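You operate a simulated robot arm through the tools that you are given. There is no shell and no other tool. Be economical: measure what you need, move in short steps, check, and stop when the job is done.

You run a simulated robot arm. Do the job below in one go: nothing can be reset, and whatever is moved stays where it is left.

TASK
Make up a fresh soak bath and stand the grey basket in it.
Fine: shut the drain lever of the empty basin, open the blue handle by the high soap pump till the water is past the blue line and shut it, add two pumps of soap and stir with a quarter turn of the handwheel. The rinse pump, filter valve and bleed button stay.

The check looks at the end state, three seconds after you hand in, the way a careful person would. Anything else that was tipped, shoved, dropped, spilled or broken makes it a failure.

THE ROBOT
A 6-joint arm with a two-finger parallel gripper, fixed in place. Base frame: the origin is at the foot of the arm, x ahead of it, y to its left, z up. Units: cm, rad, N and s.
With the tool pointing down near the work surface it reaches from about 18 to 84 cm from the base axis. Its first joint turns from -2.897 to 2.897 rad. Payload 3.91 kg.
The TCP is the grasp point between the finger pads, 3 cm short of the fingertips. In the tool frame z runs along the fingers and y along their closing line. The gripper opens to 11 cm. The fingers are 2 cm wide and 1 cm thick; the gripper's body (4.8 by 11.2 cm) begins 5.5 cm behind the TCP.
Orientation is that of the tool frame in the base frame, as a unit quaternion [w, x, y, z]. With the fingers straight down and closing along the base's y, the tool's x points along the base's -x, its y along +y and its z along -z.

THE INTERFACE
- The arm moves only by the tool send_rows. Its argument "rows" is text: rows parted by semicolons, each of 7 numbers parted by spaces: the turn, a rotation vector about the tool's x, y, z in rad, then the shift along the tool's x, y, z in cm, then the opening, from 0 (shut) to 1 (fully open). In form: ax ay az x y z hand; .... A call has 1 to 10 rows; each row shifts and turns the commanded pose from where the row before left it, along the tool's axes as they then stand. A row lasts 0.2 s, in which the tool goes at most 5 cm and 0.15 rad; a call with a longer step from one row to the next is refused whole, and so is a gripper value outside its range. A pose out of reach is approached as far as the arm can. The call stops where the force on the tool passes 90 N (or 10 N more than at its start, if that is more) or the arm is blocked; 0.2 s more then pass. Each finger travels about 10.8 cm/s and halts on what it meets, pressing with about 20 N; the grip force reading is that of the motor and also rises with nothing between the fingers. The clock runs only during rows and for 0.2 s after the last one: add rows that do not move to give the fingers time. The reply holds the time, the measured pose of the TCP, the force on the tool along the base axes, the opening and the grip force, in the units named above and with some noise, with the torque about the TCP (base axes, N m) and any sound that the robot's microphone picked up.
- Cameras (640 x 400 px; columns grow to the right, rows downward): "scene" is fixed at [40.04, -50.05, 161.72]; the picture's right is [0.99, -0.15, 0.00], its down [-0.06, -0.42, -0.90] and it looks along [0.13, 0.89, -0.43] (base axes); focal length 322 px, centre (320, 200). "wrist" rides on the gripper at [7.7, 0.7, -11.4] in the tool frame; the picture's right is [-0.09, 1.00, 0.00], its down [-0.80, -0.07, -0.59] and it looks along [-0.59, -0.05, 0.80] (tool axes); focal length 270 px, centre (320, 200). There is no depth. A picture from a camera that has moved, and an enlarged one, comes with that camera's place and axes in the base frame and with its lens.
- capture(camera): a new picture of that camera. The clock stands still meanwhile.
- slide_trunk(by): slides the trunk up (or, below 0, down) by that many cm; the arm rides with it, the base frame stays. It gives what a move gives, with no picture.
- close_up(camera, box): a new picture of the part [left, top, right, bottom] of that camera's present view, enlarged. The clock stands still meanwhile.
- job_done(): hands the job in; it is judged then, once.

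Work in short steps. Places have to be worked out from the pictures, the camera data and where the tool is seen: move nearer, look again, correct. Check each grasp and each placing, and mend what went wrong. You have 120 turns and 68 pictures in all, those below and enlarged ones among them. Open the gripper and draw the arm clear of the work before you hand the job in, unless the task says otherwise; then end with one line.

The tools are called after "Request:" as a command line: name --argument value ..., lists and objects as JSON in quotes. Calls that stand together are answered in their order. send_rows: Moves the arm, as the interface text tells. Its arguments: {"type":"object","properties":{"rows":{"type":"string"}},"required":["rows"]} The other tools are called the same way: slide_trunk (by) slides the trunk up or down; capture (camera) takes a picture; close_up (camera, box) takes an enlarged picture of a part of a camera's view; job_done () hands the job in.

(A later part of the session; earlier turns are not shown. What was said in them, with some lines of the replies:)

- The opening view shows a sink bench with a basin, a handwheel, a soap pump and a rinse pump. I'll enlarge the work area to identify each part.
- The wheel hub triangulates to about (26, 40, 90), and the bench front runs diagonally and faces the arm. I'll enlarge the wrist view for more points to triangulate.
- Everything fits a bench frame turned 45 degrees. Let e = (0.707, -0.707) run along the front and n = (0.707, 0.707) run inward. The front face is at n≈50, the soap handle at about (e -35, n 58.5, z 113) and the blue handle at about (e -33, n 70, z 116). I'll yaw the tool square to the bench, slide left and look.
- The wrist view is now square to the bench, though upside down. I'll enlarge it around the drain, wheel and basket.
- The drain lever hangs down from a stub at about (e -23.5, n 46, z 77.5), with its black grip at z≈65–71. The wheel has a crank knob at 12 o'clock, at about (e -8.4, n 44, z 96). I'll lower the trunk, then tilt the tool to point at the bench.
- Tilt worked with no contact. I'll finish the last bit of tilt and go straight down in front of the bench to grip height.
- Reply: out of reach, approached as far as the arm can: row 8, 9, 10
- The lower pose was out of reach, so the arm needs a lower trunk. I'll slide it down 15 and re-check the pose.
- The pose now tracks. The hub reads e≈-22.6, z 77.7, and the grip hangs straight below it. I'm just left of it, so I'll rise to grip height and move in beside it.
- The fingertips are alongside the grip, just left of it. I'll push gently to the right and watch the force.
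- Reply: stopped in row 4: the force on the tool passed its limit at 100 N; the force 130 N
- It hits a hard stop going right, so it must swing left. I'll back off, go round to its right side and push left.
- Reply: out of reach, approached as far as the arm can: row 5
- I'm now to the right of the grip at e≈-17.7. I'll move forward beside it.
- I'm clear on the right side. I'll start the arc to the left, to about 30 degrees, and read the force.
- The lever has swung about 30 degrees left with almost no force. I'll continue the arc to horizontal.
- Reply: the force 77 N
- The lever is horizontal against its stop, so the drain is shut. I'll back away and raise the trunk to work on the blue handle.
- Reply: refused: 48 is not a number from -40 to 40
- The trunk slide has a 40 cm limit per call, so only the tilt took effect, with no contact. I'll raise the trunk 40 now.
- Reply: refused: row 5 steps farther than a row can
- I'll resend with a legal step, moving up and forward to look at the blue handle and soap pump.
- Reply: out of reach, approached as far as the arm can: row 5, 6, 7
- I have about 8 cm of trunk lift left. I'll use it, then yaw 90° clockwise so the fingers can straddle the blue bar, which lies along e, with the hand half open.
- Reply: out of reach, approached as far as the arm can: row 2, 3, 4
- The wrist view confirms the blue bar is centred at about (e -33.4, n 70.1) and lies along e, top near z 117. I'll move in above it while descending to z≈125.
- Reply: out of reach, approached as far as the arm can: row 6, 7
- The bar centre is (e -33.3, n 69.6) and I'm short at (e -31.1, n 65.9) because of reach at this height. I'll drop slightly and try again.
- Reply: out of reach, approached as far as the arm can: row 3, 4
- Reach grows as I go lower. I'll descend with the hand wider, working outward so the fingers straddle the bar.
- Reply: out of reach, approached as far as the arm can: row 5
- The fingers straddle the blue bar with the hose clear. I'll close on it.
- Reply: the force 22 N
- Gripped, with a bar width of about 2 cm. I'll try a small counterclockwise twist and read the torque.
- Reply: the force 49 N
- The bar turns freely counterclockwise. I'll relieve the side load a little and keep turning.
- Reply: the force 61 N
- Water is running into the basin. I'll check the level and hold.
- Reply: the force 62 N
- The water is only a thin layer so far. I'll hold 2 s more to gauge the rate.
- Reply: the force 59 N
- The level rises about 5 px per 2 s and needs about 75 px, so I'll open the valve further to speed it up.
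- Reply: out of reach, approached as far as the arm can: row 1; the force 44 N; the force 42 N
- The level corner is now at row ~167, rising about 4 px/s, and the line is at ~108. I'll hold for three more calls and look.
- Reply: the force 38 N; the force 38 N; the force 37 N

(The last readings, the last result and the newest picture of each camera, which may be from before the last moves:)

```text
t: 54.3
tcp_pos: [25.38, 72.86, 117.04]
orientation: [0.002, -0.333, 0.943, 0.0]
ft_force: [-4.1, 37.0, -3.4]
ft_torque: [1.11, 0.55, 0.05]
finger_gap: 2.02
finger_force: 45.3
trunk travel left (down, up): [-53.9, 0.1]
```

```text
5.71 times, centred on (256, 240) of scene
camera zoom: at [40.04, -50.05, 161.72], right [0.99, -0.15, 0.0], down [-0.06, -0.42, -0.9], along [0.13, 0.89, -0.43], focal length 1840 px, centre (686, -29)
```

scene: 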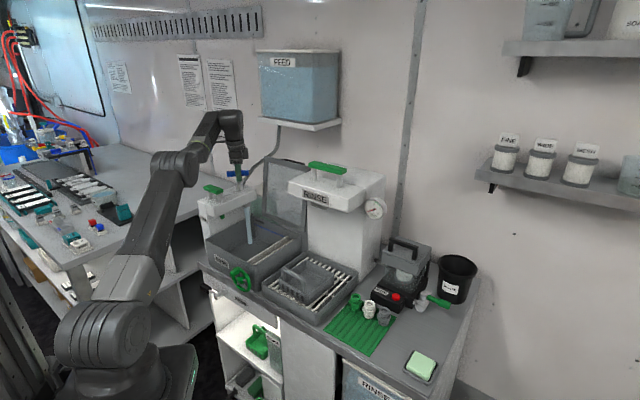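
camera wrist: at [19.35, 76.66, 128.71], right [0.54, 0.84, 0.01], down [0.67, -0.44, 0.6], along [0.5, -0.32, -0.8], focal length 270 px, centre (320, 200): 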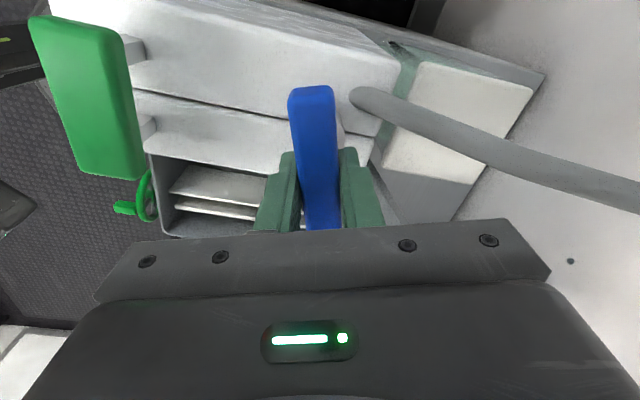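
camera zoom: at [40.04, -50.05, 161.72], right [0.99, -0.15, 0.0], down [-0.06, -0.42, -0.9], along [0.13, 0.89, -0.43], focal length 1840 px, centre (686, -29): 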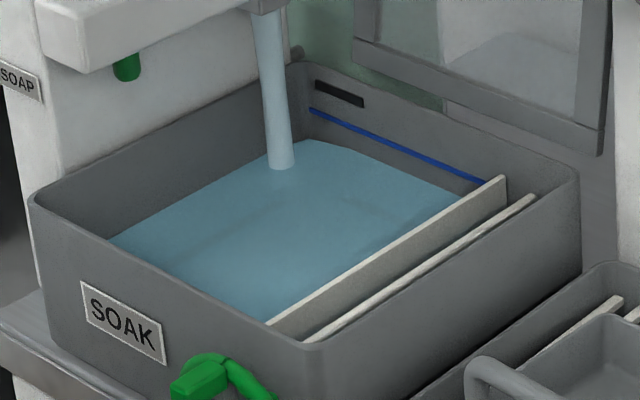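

The corner is at ~140. I'll hold three more calls and then look.

Request:
send_rows --rows "0 0 0 0 0 0 0.1;0 0 0 0 0 0 0.1;0 0 0 0 0 0 0.1;0 0 0 0 0 0 0.1;0 0 0 0 0 0 0.1;0 0 0 0 0 0 0.1;0 0 0 0 0 0 0.1;0 0 0 0 0 0 0.1;0 0 0 0 0 0 0.1;0 0 0 0 0 0 0.1"

Request:
send_rows --rows "0 0 0 0 0 0 0.1;0 0 0 0 0 0 0.1;0 0 0 0 0 0 0.1;0 0 0 0 0 0 0.1;0 0 0 0 0 0 0.1;0 0 0 0 0 0 0.1;0 0 0 0 0 0 0.1;0 0 0 0 0 0 0.1;0 0 0 0 0 0 0.1;0 0 0 0 0 0 0.1"

Request:
send_rows --rows "0 0 0 0 0 0 0.1;0 0 0 0 0 0 0.1;0 0 0 0 0 0 0.1;0 0 0 0 0 0 0.1;0 0 0 0 0 0 0.1;0 0 0 0 0 0 0.1;0 0 0 0 0 0 0.1;0 0 0 0 0 0 0.1"

Request:
close_up --camera "scene" --box '[240, 210, 304, 250]'

```text
t: 56.5
tcp_pos: [25.44, 72.89, 117.07]
orientation: [0.003, -0.332, 0.943, -0.002]
ft_force: [-4.4, 36.4, -2.6]
ft_torque: [0.96, 0.58, 0.01]
finger_gap: 2.0
finger_force: 44.8
trunk travel left (down, up): [-53.9, 0.1]
```

```text
t: 58.7
tcp_pos: [25.52, 72.84, 117.06]
orientation: [0.003, -0.332, 0.943, -0.001]
ft_force: [-4.7, 37.1, -2.6]
ft_torque: [0.94, 0.58, -0.01]
finger_gap: 1.97
finger_force: 45.5
trunk travel left (down, up): [-53.9, 0.1]
```

```text
t: 60.5
tcp_pos: [25.36, 72.87, 116.97]
orientation: [0.001, -0.332, 0.943, -0.002]
ft_force: [-4.7, 35.9, -3.2]
ft_torque: [0.97, 0.61, 0.0]
finger_gap: 1.99
finger_force: 45.2
trunk travel left (down, up): [-53.9, 0.1]
```

```text
10.00 times, centred on (272, 230) of scene
camera zoom: at [40.04, -50.05, 161.72], right [0.99, -0.15, 0.0], down [-0.06, -0.42, -0.9], along [0.13, 0.89, -0.43], focal length 3220 px, centre (800, -100)
```

zoom: 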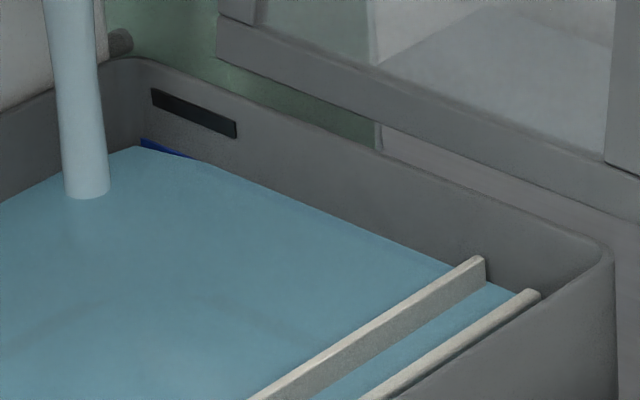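

The water is just covering the blue line and is still below the overflow slot. Closing now with the same turn reversed.

Request:
send_rows --rows "0 0 0.148 0 0 0 0.1;0 0 0.148 0 0 0 0.1;0 0 0.148 0 0 0 0.1;0 0 0.148 0 0 0 0.1;0 0 0.148 0 0 0 0.1;0 0 0.148 0 0 0 0.1;0 0 0.148 0 0 0 0.1;0 0 0.148 0 0 0 0.1;0 0 0.148 0 0 0 0.1;0 0 0.148 0 0 0 0.1"

Request:
close_up --camera "scene" --box '[216, 160, 312, 250]'

```text
t: 62.7
tcp_pos: [25.34, 72.88, 117.02]
orientation: [0.003, 0.392, 0.92, 0.0]
ft_force: [-3.3, 35.9, -3.1]
ft_torque: [-0.53, -0.13, 1.02]
finger_gap: 2.02
finger_force: 44.8
trunk travel left (down, up): [-53.9, 0.1]
```

```text
4.44 times, centred on (264, 205) of scene
camera zoom: at [40.04, -50.05, 161.72], right [0.99, -0.15, 0.0], down [-0.06, -0.42, -0.9], along [0.13, 0.89, -0.43], focal length 1431 px, centre (569, 178)
```

zoom: 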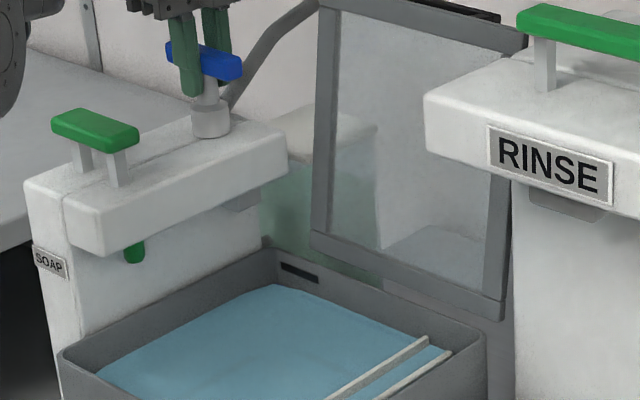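

The stream has stopped, the bar is back against its stop, and the water is just past the line. I'll release it and back up off the handle.

Request:
send_rows --rows "0 0 0 0 0 0 0.3;0 0 0 0 0 0 0.6;0 0 0 0 0 0 0.8;0 0 0 0 -0.5 -1.5 0.8;0 0 0 0 -1 -2 0.8;0 0 0 0 -2 -3 0.8;0 0 0 0 -3 -3 0.3;0 0 0 0 -3 -2 0;0 0 0 0 -2 0 0;0 0 0 0 0 0 0"

Request:
capture --camera "wrist"

Request:
close_up --camera "scene" --box '[192, 140, 288, 200]'

```text
t: 64.9
tcp_pos: [17.3, 64.45, 128.79]
orientation: [0.002, 0.391, 0.92, 0.0]
ft_force: [-0.4, 0.1, 0.4]
ft_torque: [0.02, 0.01, -0.01]
finger_gap: 0.02
finger_force: 19.8
trunk travel left (down, up): [-53.9, 0.1]
```

```text
28 pictures are left
camera wrist: at [12.39, 70.28, 140.16], right [0.78, 0.63, 0.0], down [0.5, -0.63, 0.6], along [0.38, -0.46, -0.8], focal length 270 px, centre (320, 200)
```

wrist: 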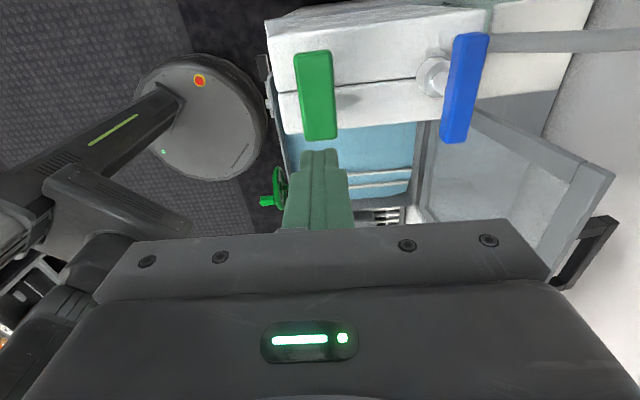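

```text
6.67 times, centred on (240, 170) of scene
camera zoom: at [40.04, -50.05, 161.72], right [0.99, -0.15, 0.0], down [-0.06, -0.42, -0.9], along [0.13, 0.89, -0.43], focal length 2146 px, centre (853, 400)
```

zoom: 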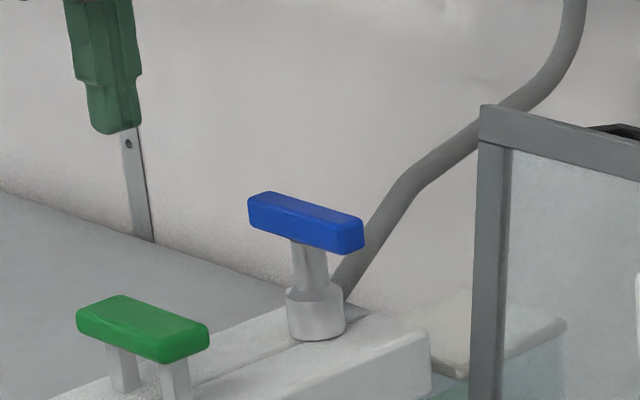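

I'm nearly above the green soap handle, whose centre is about (e -34, n 57.7, top z≈113.3). I'll come down closed-fingered to just above it.

Request:
send_rows --rows "0 0 0 0.6 0 3 0;0 0 0 0 0 4 0;0 0 0 0 0 4 0;0 0 0 0 0 0 0"

Request:
close_up --camera "scene" --box '[184, 160, 264, 230]'

```text
t: 65.9
tcp_pos: [16.66, 64.87, 118.0]
orientation: [0.002, 0.391, 0.92, 0.0]
ft_force: [0.6, 0.8, 2.1]
ft_torque: [0.02, 0.02, 0.06]
finger_gap: 0.0
finger_force: 19.3
trunk travel left (down, up): [-53.9, 0.1]
```

```text
5.71 times, centred on (224, 195) of scene
camera zoom: at [40.04, -50.05, 161.72], right [0.99, -0.15, 0.0], down [-0.06, -0.42, -0.9], along [0.13, 0.89, -0.43], focal length 1840 px, centre (869, 229)
```

zoom: 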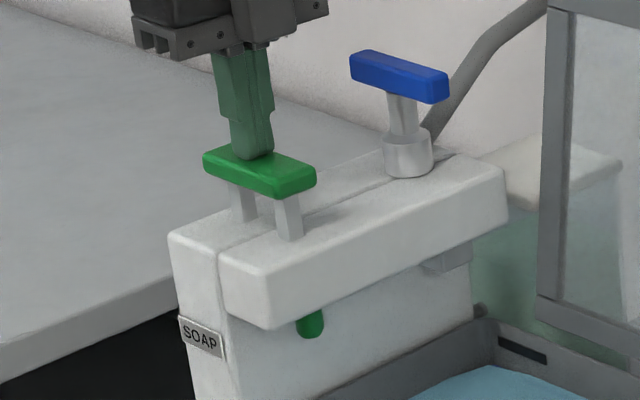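

The fingertips are touching the centre of the handle at tip z≈115. I'll press down 2 cm and look.

Request:
send_rows --rows "0 0 0 0 0 1 0;0 0 0 0 0 1 0"

Request:
close_up --camera "scene" --box '[184, 160, 264, 230]'

```text
t: 66.5
tcp_pos: [16.78, 64.73, 116.02]
orientation: [0.002, 0.391, 0.921, 0.002]
ft_force: [-0.3, 1.3, 9.2]
ft_torque: [0.06, 0.04, 0.07]
finger_gap: 0.02
finger_force: 20.0
trunk travel left (down, up): [-53.9, 0.1]
```

```text
5.71 times, centred on (224, 195) of scene
camera zoom: at [40.04, -50.05, 161.72], right [0.99, -0.15, 0.0], down [-0.06, -0.42, -0.9], along [0.13, 0.89, -0.43], focal length 1840 px, centre (869, 229)
```

zoom: 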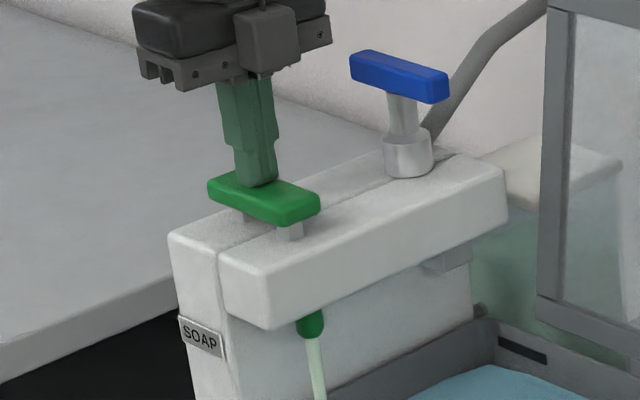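

Soap is flowing. I'll complete the stroke gently to its bottom, then lift clear.

Request:
send_rows --rows "0 0 0 0 0 0.6 0;0 0 0 0 0 0.6 0"

Request:
send_rows --rows "0 0 0 0 0 -2 0;0 0 0 0 0 -2.2 0;0 0 0 0 0 0 0;0 0 0 0 0 0 0;0 0 0 0 0 0 0"

Request:
close_up --camera "scene" --box '[184, 160, 264, 230]'

```text
t: 67.1
tcp_pos: [16.82, 64.76, 115.44]
orientation: [0.001, 0.391, 0.92, 0.008]
ft_force: [-0.2, 12.2, 54.2]
ft_torque: [0.18, -0.06, 0.04]
finger_gap: 0.0
finger_force: 19.7
trunk travel left (down, up): [-53.9, 0.1]
```

```text
t: 68.3
tcp_pos: [16.72, 64.69, 118.67]
orientation: [0.002, 0.391, 0.92, 0.0]
ft_force: [-0.2, -0.3, 0.1]
ft_torque: [-0.02, 0.05, -0.01]
finger_gap: 0.0
finger_force: 19.8
trunk travel left (down, up): [-53.9, 0.1]
```

```text
5.71 times, centred on (224, 195) of scene
camera zoom: at [40.04, -50.05, 161.72], right [0.99, -0.15, 0.0], down [-0.06, -0.42, -0.9], along [0.13, 0.89, -0.43], focal length 1840 px, centre (869, 229)
```

zoom: 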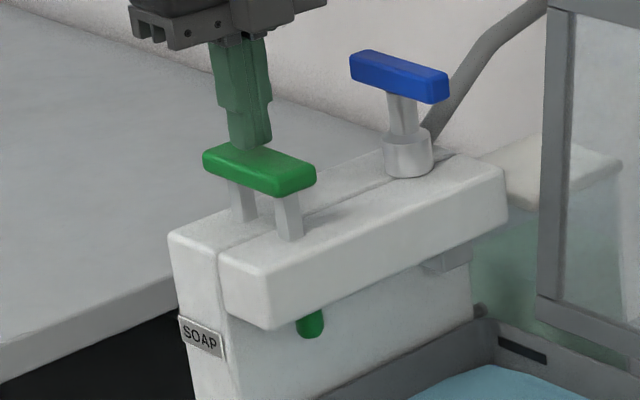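

One full stroke is done and the handle is back up. Now the second identical stroke.

Request:
send_rows --rows "0 0 0 0 0 1.3 0;0 0 0 0 0 1.3 0;0 0 0 0 0 0.9 0;0 0 0 0 0 0.4 0;0 0 0 0 0 0 0"

Request:
send_rows --rows "0 0 0 0 0 -2 0;0 0 0 0 0 -3 0;0 0 0 0 0 -4 0;0 0 0 0 0 -4 0;0 0 0 0 0 0 0"

Request:
capture --camera "scene"

```text
t: 69.5
tcp_pos: [16.81, 64.7, 115.39]
orientation: [0.002, 0.391, 0.92, 0.006]
ft_force: [-0.5, 7.6, 41.4]
ft_torque: [0.16, 0.01, 0.23]
finger_gap: 0.01
finger_force: 20.2
trunk travel left (down, up): [-53.9, 0.1]
```

```text
t: 70.7
tcp_pos: [16.75, 64.68, 128.03]
orientation: [0.001, 0.392, 0.92, 0.0]
ft_force: [-0.2, -0.9, 0.3]
ft_torque: [-0.03, 0.01, 0.0]
finger_gap: 0.0
finger_force: 19.9
trunk travel left (down, up): [-53.9, 0.1]
```

```text
23 pictures are left
```

scene: 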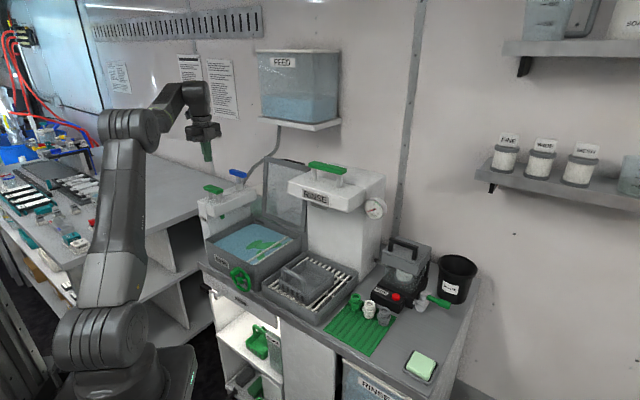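

Both pumps are in, with green soap visible in the bath and the handle back up. Next is the handwheel: I'll move in front of it at height and lower the trunk.

Request:
send_rows --rows "0 0 0 0 -4.7 0 0;0 0 0 0 -4.7 0 0;0 0 0 0 -4.7 0 0;0 0 0 -4.5 0 0 0;0 0 0 -4.5 0 0 0;0 0 0 -4.5 0 0 0;0 0 0 -4.5 0 0 0;0 0 0 0 0 0 0"

Request:
slide_trunk --by -20

Request:
capture --camera "wrist"

Request:
close_up --camera "scene" --box '[200, 210, 296, 310]'

```text
t: 72.5
tcp_pos: [18.85, 41.72, 127.63]
orientation: [0.002, 0.391, 0.921, -0.001]
ft_force: [-0.8, 0.6, -0.1]
ft_torque: [-0.03, 0.0, 0.0]
finger_gap: 0.0
finger_force: 19.8
trunk travel left (down, up): [-53.9, 0.1]
```

```text
t: 74.6
tcp_pos: [18.96, 41.71, 107.69]
orientation: [0.003, 0.391, 0.92, 0.002]
ft_force: [0.1, -0.7, 0.5]
ft_torque: [0.01, -0.01, 0.01]
finger_gap: 0.0
finger_force: 19.7
trunk travel left (down, up): [-33.9, 20.1]
```

```text
22 pictures are left
camera wrist: at [14.02, 47.76, 119.04], right [0.78, 0.63, 0.0], down [0.5, -0.63, 0.6], along [0.38, -0.46, -0.8], focal length 270 px, centre (320, 200)
```

wrist: 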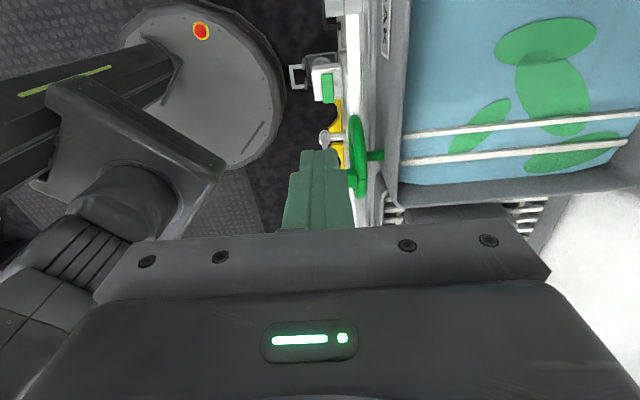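

```text
4.00 times, centred on (248, 260) of scene
camera zoom: at [40.04, -50.05, 161.72], right [0.99, -0.15, 0.0], down [-0.06, -0.42, -0.9], along [0.13, 0.89, -0.43], focal length 1288 px, centre (608, -40)
```

zoom: 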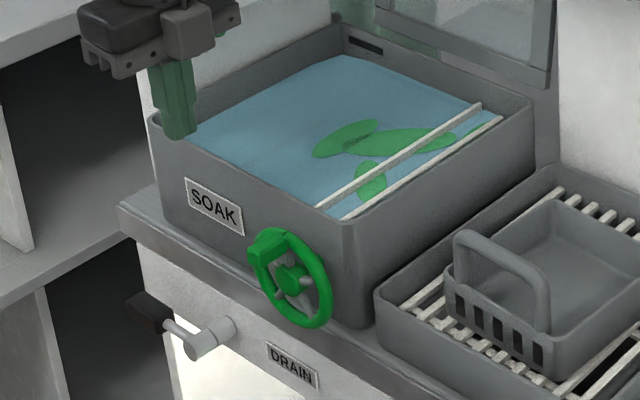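

The bath level is still below the overflow slot. I'll drop the closed fingers to the left of the wheel's top knob, in front of the rim.

Request:
send_rows --rows "0 0 0 -3.3 1 0 0;0 0 0 0 0 4 0;0 0 0 0 0 4 0;0 0 0 0 0 2.5 0;0 0 0 0 0 0 0"

Request:
close_up --camera "scene" --box '[216, 245, 280, 295]'

Request:
capture --camera "wrist"

```text
t: 75.8
tcp_pos: [21.77, 40.31, 97.3]
orientation: [0.002, 0.391, 0.92, 0.001]
ft_force: [0.4, -0.4, 0.4]
ft_torque: [0.01, -0.03, 0.01]
finger_gap: 0.0
finger_force: 20.5
trunk travel left (down, up): [-33.9, 20.1]
```

```text
8.00 times, centred on (248, 270) of scene
camera zoom: at [40.04, -50.05, 161.72], right [0.99, -0.15, 0.0], down [-0.06, -0.42, -0.9], along [0.13, 0.89, -0.43], focal length 2576 px, centre (896, -360)
```

zoom: 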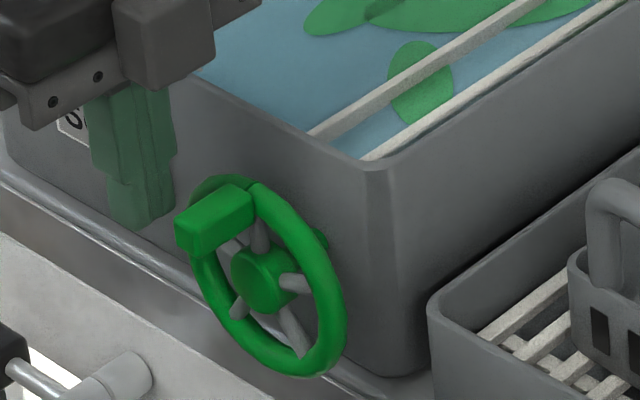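

```text
19 pictures are left
camera wrist: at [16.92, 46.23, 108.58], right [0.78, 0.63, 0.0], down [0.5, -0.63, 0.6], along [0.38, -0.46, -0.8], focal length 270 px, centre (320, 200)
```

wrist: 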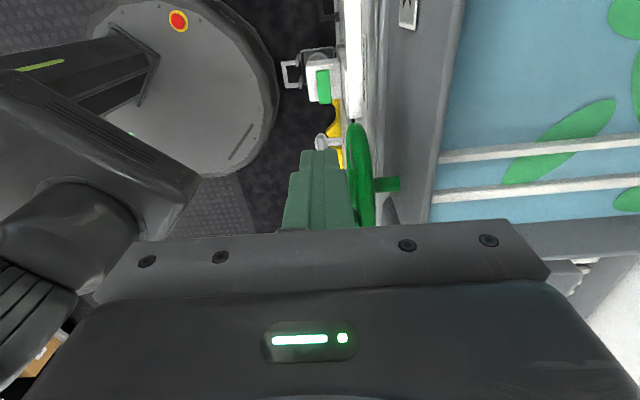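

The knob stands at 12 o'clock and my fingers are just left of it. I'll push right gently and read the force.

Request:
send_rows --rows "0 0 0 -1 0 0 0;0 0 0 -1 0 0 0;0 0 0 -0.8 0 0 0;0 0 0 -0.8 0 0 0"

Request:
close_up --camera "scene" --box '[216, 245, 280, 295]'

```text
t: 76.8
tcp_pos: [23.43, 38.6, 97.28]
orientation: [0.0, 0.391, 0.921, 0.004]
ft_force: [-60.8, 63.5, -0.9]
ft_torque: [1.48, 1.42, 0.17]
finger_gap: 0.01
finger_force: 20.7
trunk travel left (down, up): [-33.9, 20.1]
```

```text
8.00 times, centred on (248, 270) of scene
camera zoom: at [40.04, -50.05, 161.72], right [0.99, -0.15, 0.0], down [-0.06, -0.42, -0.9], along [0.13, 0.89, -0.43], focal length 2576 px, centre (896, -360)
```

zoom: 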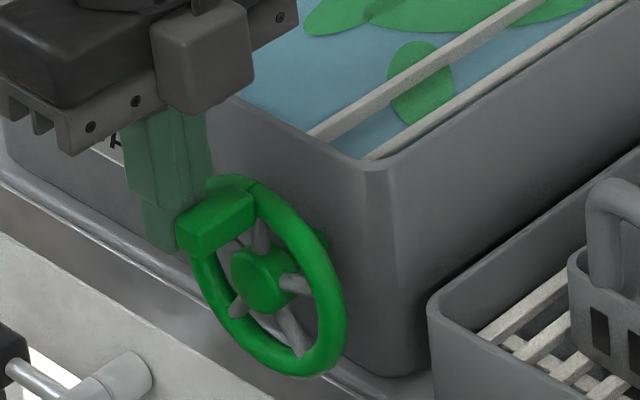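

It's blocked to the right, so the wheel must turn left. I'll back off, go over the knob and push from its right side.

Request:
send_rows --rows "0 0 0 1.5 0 0 0;0 0 0 0 0 -4.5 0;0 0 0 0 0 -2.5 0;0 0 0 -4 0 0 0;0 0 0 -4.1 0 0 0;0 0 0 0 0 4.5 0;0 0 0 0 0 2.5 0;0 0 0 0 0 0 0"

Request:
send_rows --rows "0 0 0 1 0 0 0;0 0 0 1 0 0 0;0 0 0 1 0 0 0"

Request:
close_up --camera "scene" --box '[216, 245, 280, 295]'

```text
t: 78.6
tcp_pos: [29.05, 32.78, 97.18]
orientation: [0.003, 0.391, 0.92, 0.0]
ft_force: [0.3, 0.0, -0.3]
ft_torque: [-0.01, 0.0, 0.0]
finger_gap: 0.0
finger_force: 19.9
trunk travel left (down, up): [-33.9, 20.1]
```

```text
t: 79.4
tcp_pos: [26.91, 34.97, 97.17]
orientation: [0.003, 0.391, 0.92, 0.0]
ft_force: [0.5, 0.5, 1.0]
ft_torque: [0.0, 0.0, 0.01]
finger_gap: 0.0
finger_force: 19.8
trunk travel left (down, up): [-33.9, 20.1]
```

```text
8.00 times, centred on (248, 270) of scene
camera zoom: at [40.04, -50.05, 161.72], right [0.99, -0.15, 0.0], down [-0.06, -0.42, -0.9], along [0.13, 0.89, -0.43], focal length 2576 px, centre (896, -360)
```

zoom: 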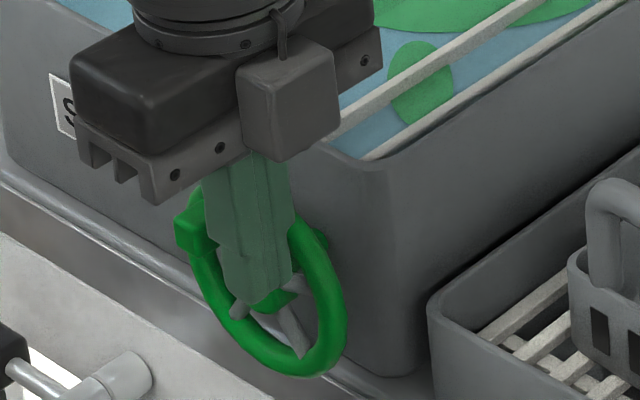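

No contact yet. I'll push left in small steps.

Request:
send_rows --rows "0 0 0 1 0 0 0;0 0 0 1 0 0 0;0 0 0 1 0 0 0;0 0 0 1 0 0 0;0 0 0 0.8 0 0 0"

Request:
close_up --camera "scene" --box '[216, 245, 280, 295]'

```text
t: 80.6
tcp_pos: [23.69, 38.52, 97.25]
orientation: [0.001, 0.39, 0.921, 0.001]
ft_force: [0.4, 0.2, -0.2]
ft_torque: [0.01, -0.05, -0.01]
finger_gap: 0.0
finger_force: 19.7
trunk travel left (down, up): [-33.9, 20.1]
```

```text
8.00 times, centred on (248, 270) of scene
camera zoom: at [40.04, -50.05, 161.72], right [0.99, -0.15, 0.0], down [-0.06, -0.42, -0.9], along [0.13, 0.89, -0.43], focal length 2576 px, centre (896, -360)
```

zoom: 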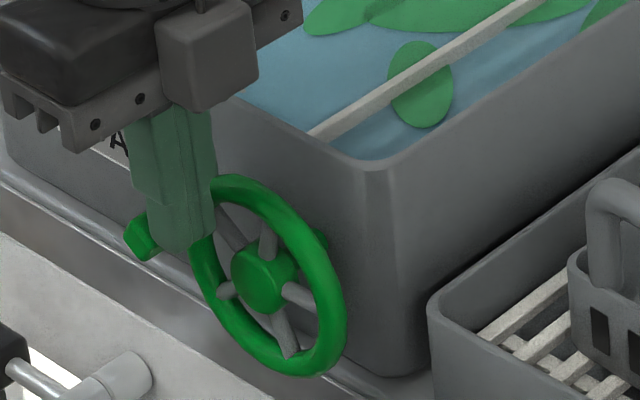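

It turns freely left (and the second slat is the stir paddle, now moving). I'll finish the quarter turn by following left and down.

Request:
send_rows --rows "0 0 0 1 0 0.2 0;0 0 0 1 0 0.5 0;0 0 0 0.8 0 0.8 0;0 0 0 0.3 0 0.8 0;0 0 0 0 0 0.5 0"

Request:
close_up --camera "scene" --box '[216, 245, 280, 295]'

```text
t: 81.8
tcp_pos: [21.55, 40.46, 95.27]
orientation: [0.004, 0.391, 0.921, 0.01]
ft_force: [11.3, -2.1, 81.1]
ft_torque: [-0.78, -0.75, 0.06]
finger_gap: 0.0
finger_force: 19.5
trunk travel left (down, up): [-33.9, 20.1]
```

```text
8.00 times, centred on (248, 270) of scene
camera zoom: at [40.04, -50.05, 161.72], right [0.99, -0.15, 0.0], down [-0.06, -0.42, -0.9], along [0.13, 0.89, -0.43], focal length 2576 px, centre (896, -360)
```

zoom: 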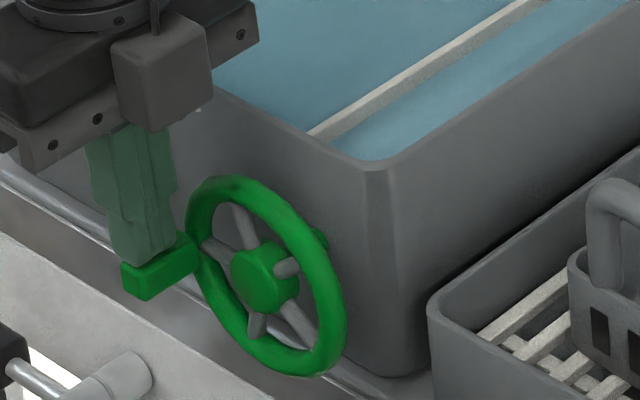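

The quarter turn is complete against its stop and the soap is mixed in. I'll lift off, return the yaw so the fingers close along e, and move over to view the basket.

Request:
send_rows --rows "0 0 0 0 0 -4 0;0 0 0 0 0 -4.5 0;0 0 0 0 0 -4.5 0;0 0 0 -4.5 0 0 0;0 0 0 -4.5 0 0 0;0 0 0 -4.5 0 0 0;0 0 0 -4.5 0 0 1;0 0 0 -4.5 0 0 1;0 0 0 0 -3 0 1"

Request:
send_rows --rows "0 0 -0.15 0 0 0 1;0 0 -0.15 0 0 0 1;0 0 -0.15 0 0 0 1;0 0 -0.15 0 0 0 1;0 0 -0.15 0 0 0 1;0 0 -0.15 0 0 0 1;0 0 -0.15 0 0 0 1;0 0 -0.15 0 0 0 1;0 0 -0.15 0 0 0 1;0 0 -0.15 0 0 0 1"

Request:
send_rows --rows "0 0 -0.09 0 -3 -3 1;0 0 0 0 -3 -3 1;0 0 0 0 0 0 1"

Request:
capture --camera "wrist"

```text
t: 83.8
tcp_pos: [34.75, 22.25, 107.29]
orientation: [0.001, 0.391, 0.92, -0.001]
ft_force: [-0.2, -0.5, -0.9]
ft_torque: [0.0, 0.02, 0.01]
finger_gap: 11.01
finger_force: 0.1
trunk travel left (down, up): [-33.9, 20.1]
```

```text
t: 86.0
tcp_pos: [34.79, 22.27, 107.46]
orientation: [0.002, -0.342, 0.94, -0.001]
ft_force: [0.9, 0.5, -0.6]
ft_torque: [-0.04, -0.02, 0.03]
finger_gap: 11.01
finger_force: 0.0
trunk travel left (down, up): [-33.9, 20.1]
```

```text
t: 86.8
tcp_pos: [38.55, 18.0, 113.58]
orientation: [0.002, -0.383, 0.924, -0.001]
ft_force: [-0.3, -0.3, 0.8]
ft_torque: [0.0, 0.02, -0.02]
finger_gap: 11.02
finger_force: 0.1
trunk travel left (down, up): [-33.9, 20.1]
```

```text
14 pictures are left
camera wrist: at [32.62, 12.8, 124.86], right [-0.64, 0.77, 0.0], down [0.61, 0.52, 0.6], along [0.46, 0.38, -0.8], focal length 270 px, centre (320, 200)
```

wrist: 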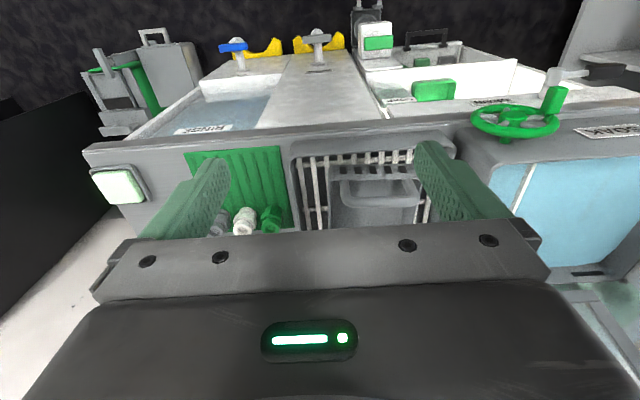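

The basket is in view. I'll enlarge the wrist view to measure the handle.

Request:
close_up --camera "wrist" --box '[280, 130, 440, 230]'

Request:
close_up --camera "scene" --box '[260, 230, 372, 320]'

```text
4.00 times, centred on (360, 180) of wrist
camera zoom: at [32.62, 12.8, 124.86], right [-0.64, 0.77, 0.0], down [0.61, 0.52, 0.6], along [0.46, 0.38, -0.8], focal length 1081 px, centre (160, 280)
```

zoom: 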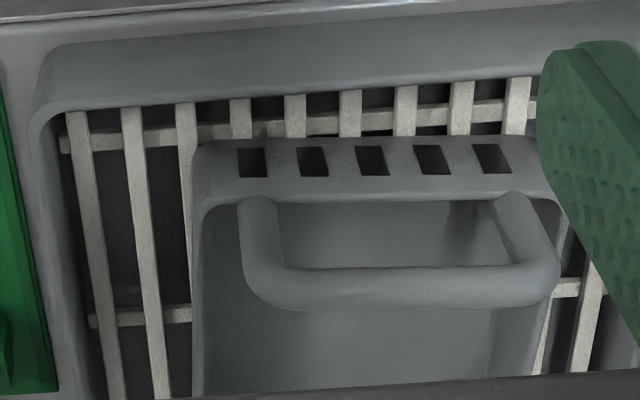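

```text
4.44 times, centred on (316, 275) of scene
camera zoom: at [40.04, -50.05, 161.72], right [0.99, -0.15, 0.0], down [-0.06, -0.42, -0.9], along [0.13, 0.89, -0.43], focal length 1431 px, centre (338, -133)
```

zoom: 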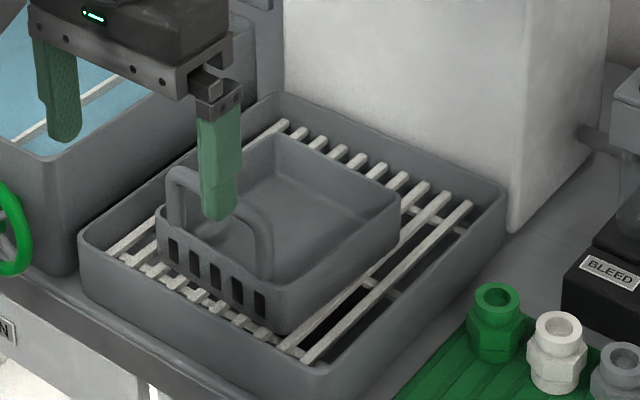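

The handle's top bar runs along e, centred at about (e 8, n 54.6, z 95.5), and its outer width of about 10.4 is too wide to grip across. I'll grip the bar with the fingers closing along n instead, so I yaw counterclockwise, which also keeps the camera away from the soap head later.

Request:
send_rows --rows "0 0 -0.15 0 0 0 0.5;0 0 -0.15 0 0 0 0.5;0 0 -0.15 0 0 0 0.5;0 0 -0.15 0 0 0 0.5;0 0 -0.15 0 0 0 0.5;0 0 -0.15 0 0 0 0.5;0 0 -0.15 0 0 0 0.5;0 0 -0.15 0 0 0 0.5;0 0 -0.15 0 0 0 0.5;0 0 -0.15 0 0 0 0.5"

Request:
send_rows --rows "0 0 -0.0708 0 0 0 0.4;0 0 0 -3.2 0 0 0.4;0 0 0 -3.3 0 0 0.4;0 0 0 0 -4.8 0 0.4;0 0 0 0 -4.9 0 0.4;0 0 0 0 -4.9 0 0.4;0 0 0 0 0 4 0.4;0 0 0 0 0 4 0.4;0 0 0 0 0 0 0.4"

Request:
capture --camera "wrist"

```text
t: 89.0
tcp_pos: [38.77, 18.02, 113.42]
orientation: [-0.001, 0.91, -0.414, 0.003]
ft_force: [0.9, -0.2, -0.5]
ft_torque: [0.01, 0.03, 0.01]
finger_gap: 5.51
finger_force: 0.1
trunk travel left (down, up): [-33.9, 20.1]
```

```text
t: 91.0
tcp_pos: [44.54, 32.76, 105.46]
orientation: [-0.001, 0.924, -0.383, 0.002]
ft_force: [-0.4, -0.2, 0.6]
ft_torque: [0.0, 0.0, 0.01]
finger_gap: 4.41
finger_force: 0.1
trunk travel left (down, up): [-33.9, 20.1]
```

```text
11 pictures are left
camera wrist: at [49.51, 26.68, 116.9], right [-0.77, -0.64, 0.0], down [-0.52, 0.62, 0.59], along [-0.38, 0.46, -0.81], focal length 270 px, centre (320, 200)
```

wrist: 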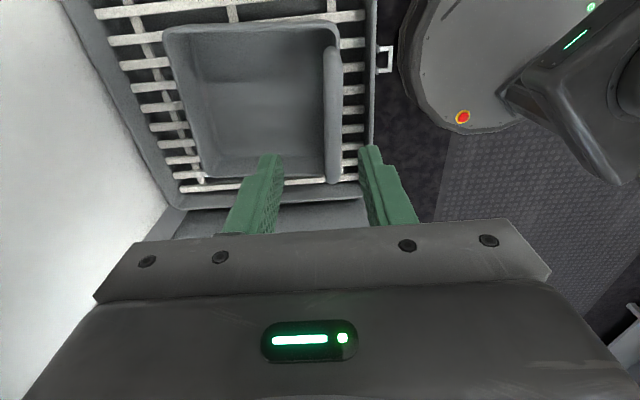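

The fingers are roughly over the bar, which sits near n 53.7. I'll shift 0.9 toward the front, narrow the gap and descend to z 94.3.

Request:
send_rows --rows "0 0 0 0.3 0.9 0 0.29;0 0 0 0 0 3 0.29;0 0 0 0 0 3 0.29;0 0 0 0 0 2.5 0.29;0 0 0 0 0 2.5 0.29;0 0 0 0 0 0 0.29"

Request:
close_up --camera "scene" --box '[270, 230, 366, 310]'

```text
t: 92.4
tcp_pos: [44.32, 31.92, 94.53]
orientation: [-0.001, 0.924, -0.382, 0.003]
ft_force: [-0.5, -0.3, 0.7]
ft_torque: [0.02, -0.03, -0.02]
finger_gap: 3.22
finger_force: 0.1
trunk travel left (down, up): [-33.9, 20.1]
```

```text
5.00 times, centred on (318, 270) of scene
camera zoom: at [40.04, -50.05, 161.72], right [0.99, -0.15, 0.0], down [-0.06, -0.42, -0.9], along [0.13, 0.89, -0.43], focal length 1610 px, centre (330, -150)
```

zoom: 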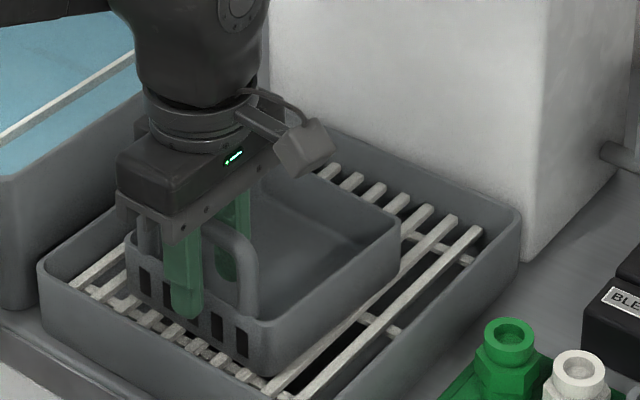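

The fingers straddle the handle bar, one inside and one outside the front wall. I'll close and take a small test lift.

Request:
send_rows --rows "0 0 0 0 0 0 0.05;0 0 0 0 0 0 0;0 0 0 0 0 0 0;0 0 0 0 0 -1 0;0 0 0 0 0 -1 0;0 0 0 0 0 -1 0;0 0 0 0 0 0 0"

Request:
close_up --camera "scene" --box '[270, 230, 366, 310]'

```text
t: 94.0
tcp_pos: [44.27, 31.86, 97.46]
orientation: [-0.001, 0.924, -0.382, 0.002]
ft_force: [0.2, -0.3, -0.5]
ft_torque: [-0.02, -0.02, -0.03]
finger_gap: 1.28
finger_force: 19.4
trunk travel left (down, up): [-33.9, 20.1]
```

```text
5.00 times, centred on (318, 270) of scene
camera zoom: at [40.04, -50.05, 161.72], right [0.99, -0.15, 0.0], down [-0.06, -0.42, -0.9], along [0.13, 0.89, -0.43], focal length 1610 px, centre (330, -150)
```

zoom: 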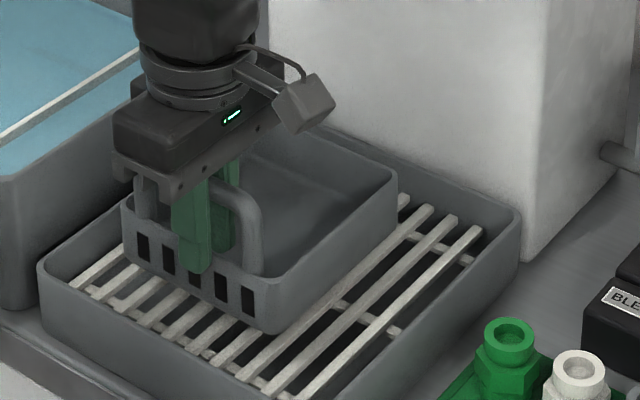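

The basket hangs level in the grip (gap 1.28). I'll lift it clear of the rims, easing back slightly from the rinse head.

Request:
send_rows --rows "0 0 0 0 0.5 -2.5 0;0 0 0 0 0.5 -2.5 0;0 0 0 0 0.5 -2.5 0;0 0 0 0 0 -2 0;0 0 0 0 0 0 0"

Request:
send_rows --rows "0 0 0 -3 0 0 0;0 0 0 -3 0 0 0;0 0 0 -3 0 0 0;0 0 0 -3 0 0 0;0 0 0 -3 0 0 0;0 0 0 0 0 0 0"

Request:
capture --camera "scene"

```text
t: 95.2
tcp_pos: [43.04, 30.72, 106.95]
orientation: [-0.002, 0.924, -0.382, 0.003]
ft_force: [0.0, 0.7, -0.6]
ft_torque: [-0.01, -0.01, -0.03]
finger_gap: 1.29
finger_force: 19.5
trunk travel left (down, up): [-33.9, 20.1]
```

```text
t: 96.6
tcp_pos: [32.53, 41.51, 107.17]
orientation: [-0.001, 0.923, -0.384, 0.003]
ft_force: [0.0, 0.5, -1.1]
ft_torque: [-0.03, 0.02, -0.03]
finger_gap: 1.29
finger_force: 20.1
trunk travel left (down, up): [-33.9, 20.1]
```

```text
8 pictures are left
```

scene: 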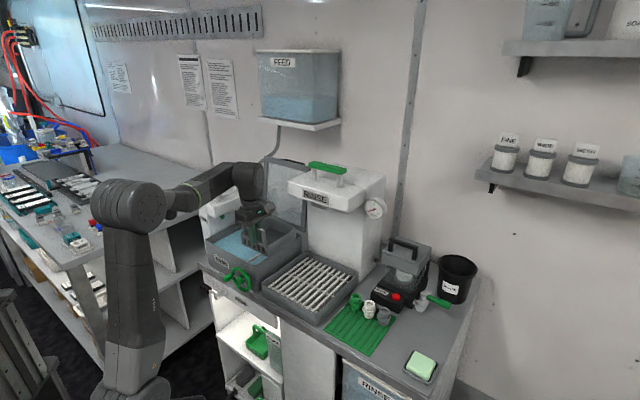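

The basket is over the right edge of the soak basin, clear of everything. I'll carry on to the middle of the free area.

Request:
send_rows --rows "0 0 0 -3 0 0 0;0 0 0 -3 0 0 0;0 0 0 -3 0 0 0;0 0 0 -3 0 0 0;0 0 0 -2.7 0 0 0;0 0 0 0 -2.1 0 0;0 0 0 0 -2.1 0 0;0 0 0 0 0 0 0"

Request:
capture --camera "wrist"

Request:
close_up --camera "scene" --box '[192, 180, 320, 290]'

```text
t: 98.4
tcp_pos: [25.29, 54.96, 106.86]
orientation: [0.0, 0.924, -0.383, 0.003]
ft_force: [-0.3, 0.6, -0.8]
ft_torque: [-0.03, 0.01, 0.01]
finger_gap: 1.28
finger_force: 20.4
trunk travel left (down, up): [-33.9, 20.1]
```

```text
7 pictures are left
camera wrist: at [30.15, 48.96, 118.27], right [-0.77, -0.64, 0.0], down [-0.52, 0.62, 0.59], along [-0.38, 0.46, -0.81], focal length 270 px, centre (320, 200)
```

wrist: 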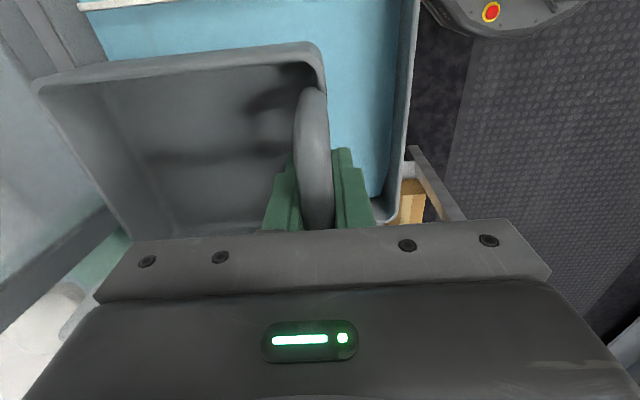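

```text
3.64 times, centred on (256, 235) of scene
camera zoom: at [40.04, -50.05, 161.72], right [0.99, -0.15, 0.0], down [-0.06, -0.42, -0.9], along [0.13, 0.89, -0.43], focal length 1171 px, centre (553, 73)
```

zoom: 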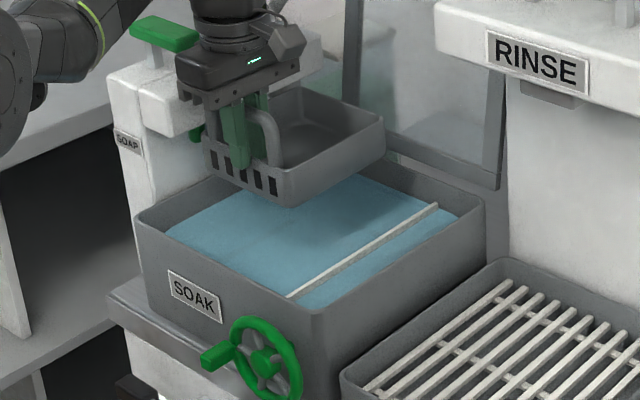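

The basket is level over the free area of the bath, clear of the slat and nozzle. I'll lower it in small steps.

Request:
send_rows --rows "0 0 0 0 0 2 0;0 0 0 0 0 2 0;0 0 0 0 0 2 0;0 0 0 0 0 1.5 0;0 0 0 0 0 1.5 0;0 0 0 0 0 1.5 0;0 0 0 0 0 1.2 0;0 0 0 0 0 0 0"

Request:
close_up --camera "scene" --box '[192, 180, 320, 290]'

```text
t: 100.2
tcp_pos: [25.33, 54.94, 95.2]
orientation: [0.0, 0.924, -0.383, 0.002]
ft_force: [-0.8, 0.2, 0.1]
ft_torque: [-0.05, 0.0, 0.01]
finger_gap: 1.29
finger_force: 20.3
trunk travel left (down, up): [-33.9, 20.1]
```

```text
3.64 times, centred on (256, 235) of scene
camera zoom: at [40.04, -50.05, 161.72], right [0.99, -0.15, 0.0], down [-0.06, -0.42, -0.9], along [0.13, 0.89, -0.43], focal length 1171 px, centre (553, 73)
```

zoom: 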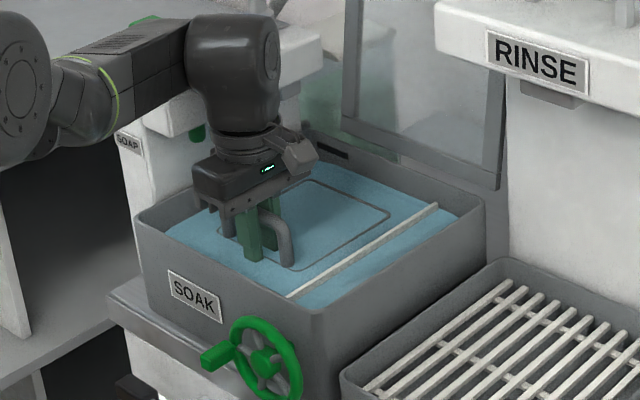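

The basket is immersed to its rim with no contact yet. I'll lower gently until it touches the floor.

Request:
send_rows --rows "0 0 0 0 0 0.5 0;0 0 0 0 0 0.5 0;0 0 0 0 0 0.4 0;0 0 0 0 0 0 0"

```text
t: 101.2
tcp_pos: [25.15, 54.91, 93.61]
orientation: [0.001, 0.924, -0.383, 0.002]
ft_force: [0.9, 0.1, -0.5]
ft_torque: [-0.06, 0.02, -0.01]
finger_gap: 1.28
finger_force: 19.7
trunk travel left (down, up): [-33.9, 20.1]
```

Request:
send_rows --rows "0 0 0 0 0 0.4 0;0 0 0 0 0 0.4 0;0 0 0 0 0 0.4 0;0 0 0 0 0 0 0"

```text
t: 102.2
tcp_pos: [25.12, 54.77, 92.56]
orientation: [0.0, 0.924, -0.383, 0.002]
ft_force: [0.6, 0.0, -1.1]
ft_torque: [-0.03, 0.03, 0.0]
finger_gap: 1.31
finger_force: 20.1
trunk travel left (down, up): [-33.9, 20.1]
```

No contact yet at z 92.6. I'll continue down in small steps.

Request:
send_rows --rows "0 0 0 0 0 0.4 0;0 0 0 0 0 0.4 0;0 0 0 0 0 0.3 0;0 0 0 0 0 0 0"

Request:
close_up --camera "scene" --box '[192, 180, 320, 290]'

```text
t: 103.2
tcp_pos: [25.25, 54.91, 91.83]
orientation: [-0.004, 0.924, -0.383, 0.002]
ft_force: [-2.2, 3.3, 19.6]
ft_torque: [-0.12, -0.04, 0.01]
finger_gap: 1.28
finger_force: 19.4
trunk travel left (down, up): [-33.9, 20.1]
```

```text
3.64 times, centred on (256, 235) of scene
camera zoom: at [40.04, -50.05, 161.72], right [0.99, -0.15, 0.0], down [-0.06, -0.42, -0.9], along [0.13, 0.89, -0.43], focal length 1171 px, centre (553, 73)
```

zoom: 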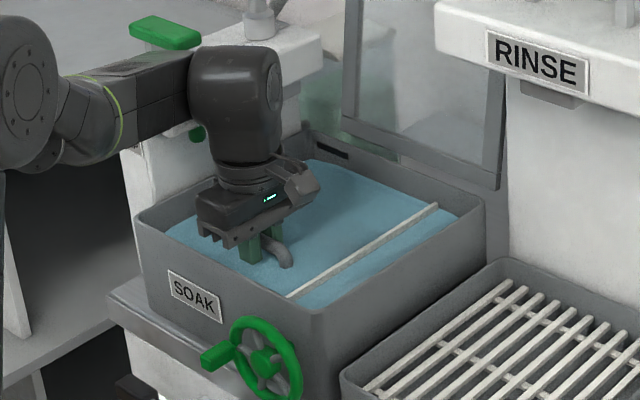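

The basket is standing on the basin floor (about 20 N at contact). I'll ease off, open and lift straight back up.

Request:
send_rows --rows "0 0 0 0 0 -0.2 0;0 0 0 0 0 0 0.15;0 0 0 0 0 0 0.3;0 0 0 0 0 0 0.3;0 0 0 0 0 -1 0.3;0 0 0 0 0 -1.5 0.3;0 0 0 0 0 -2 0.3;0 0 0 0 0 -2 0.3;0 0 0 0 0 0 0.3"

Request:
close_up --camera "scene" --box '[192, 180, 320, 290]'

```text
t: 105.2
tcp_pos: [25.09, 54.87, 98.21]
orientation: [-0.001, 0.924, -0.383, 0.002]
ft_force: [0.1, -0.6, 0.1]
ft_torque: [0.0, -0.02, 0.02]
finger_gap: 3.28
finger_force: 0.1
trunk travel left (down, up): [-33.9, 20.1]
```

```text
3.64 times, centred on (256, 235) of scene
camera zoom: at [40.04, -50.05, 161.72], right [0.99, -0.15, 0.0], down [-0.06, -0.42, -0.9], along [0.13, 0.89, -0.43], focal length 1171 px, centre (553, 73)
```

zoom: 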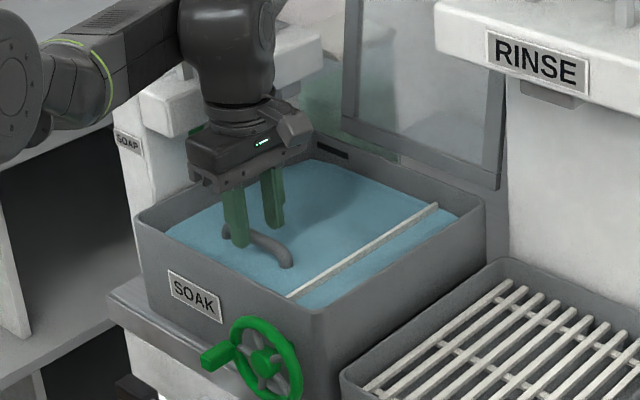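

The basket stands upright with its handle above the water, and the fingers are clear. I'll retreat up and back along the way I came.

Request:
send_rows --rows "0 0 0 0 0 -3 0.3;0 0 0 0 0 -3 0.3;0 0 0 0 0 -3 0.3;0 0 0 0 2.1 0 0.3;0 0 0 0 2.1 0 0.3;0 0 0 3 0 0 0.3;0 0 0 3 0 -2 0.3;0 0 0 3 2 -2 0.6;0 0 0 0 4 -2 1;0 0 0 0 4 0 1"

Request:
send_rows --rows "0 0 0 0 4 0 1;0 0 0 0 4 0 1;0 0 0 0 0 0 1"

Request:
capture --camera "scene"

Request:
close_up --camera "scene" --box '[190, 160, 318, 300]'

```text
t: 107.4
tcp_pos: [21.28, 38.43, 113.22]
orientation: [-0.001, 0.923, -0.384, 0.002]
ft_force: [-0.2, 0.2, -0.4]
ft_torque: [0.0, -0.02, -0.01]
finger_gap: 11.01
finger_force: 0.2
trunk travel left (down, up): [-33.9, 20.1]
```

```text
t: 108.2
tcp_pos: [15.75, 32.86, 113.12]
orientation: [-0.001, 0.923, -0.384, 0.002]
ft_force: [0.5, 0.5, 0.4]
ft_torque: [-0.03, -0.02, 0.0]
finger_gap: 10.98
finger_force: 0.0
trunk travel left (down, up): [-33.9, 20.1]
```

```text
2 pictures are left
```

scene: 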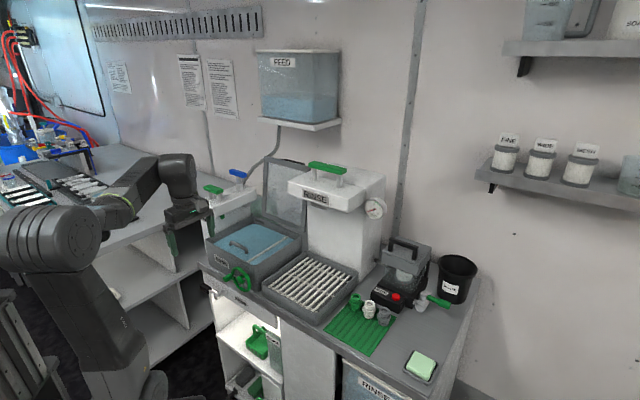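

```text
2.86 times, centred on (254, 230) of scene
camera zoom: at [40.04, -50.05, 161.72], right [0.99, -0.15, 0.0], down [-0.06, -0.42, -0.9], along [0.13, 0.89, -0.43], focal length 920 px, centre (509, 114)
```

zoom: 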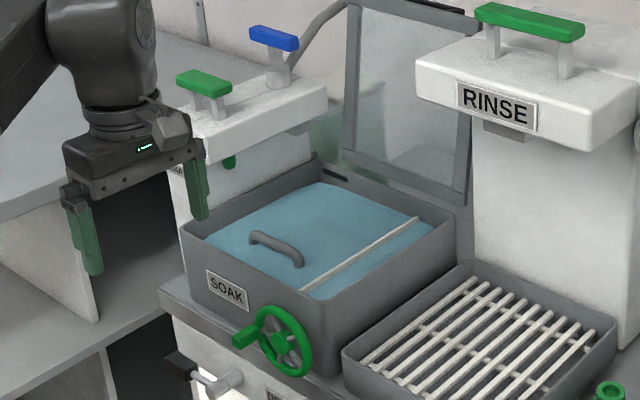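

All is in place: drain lever shut, blue handle shut, water past the line and under the overflow slot, soap stirred in, basket standing in the bath and the arm clear. I'll hand it in.

Request:
job_done

```text
The job is handed in.
```

The soak bath is made up with the drain and blue handle shut, water past the blue line, two pumps of soap and a quarter-turn stir. The grey basket is standing in it, and I left the rinse pump, filter valve and bleed button alone.
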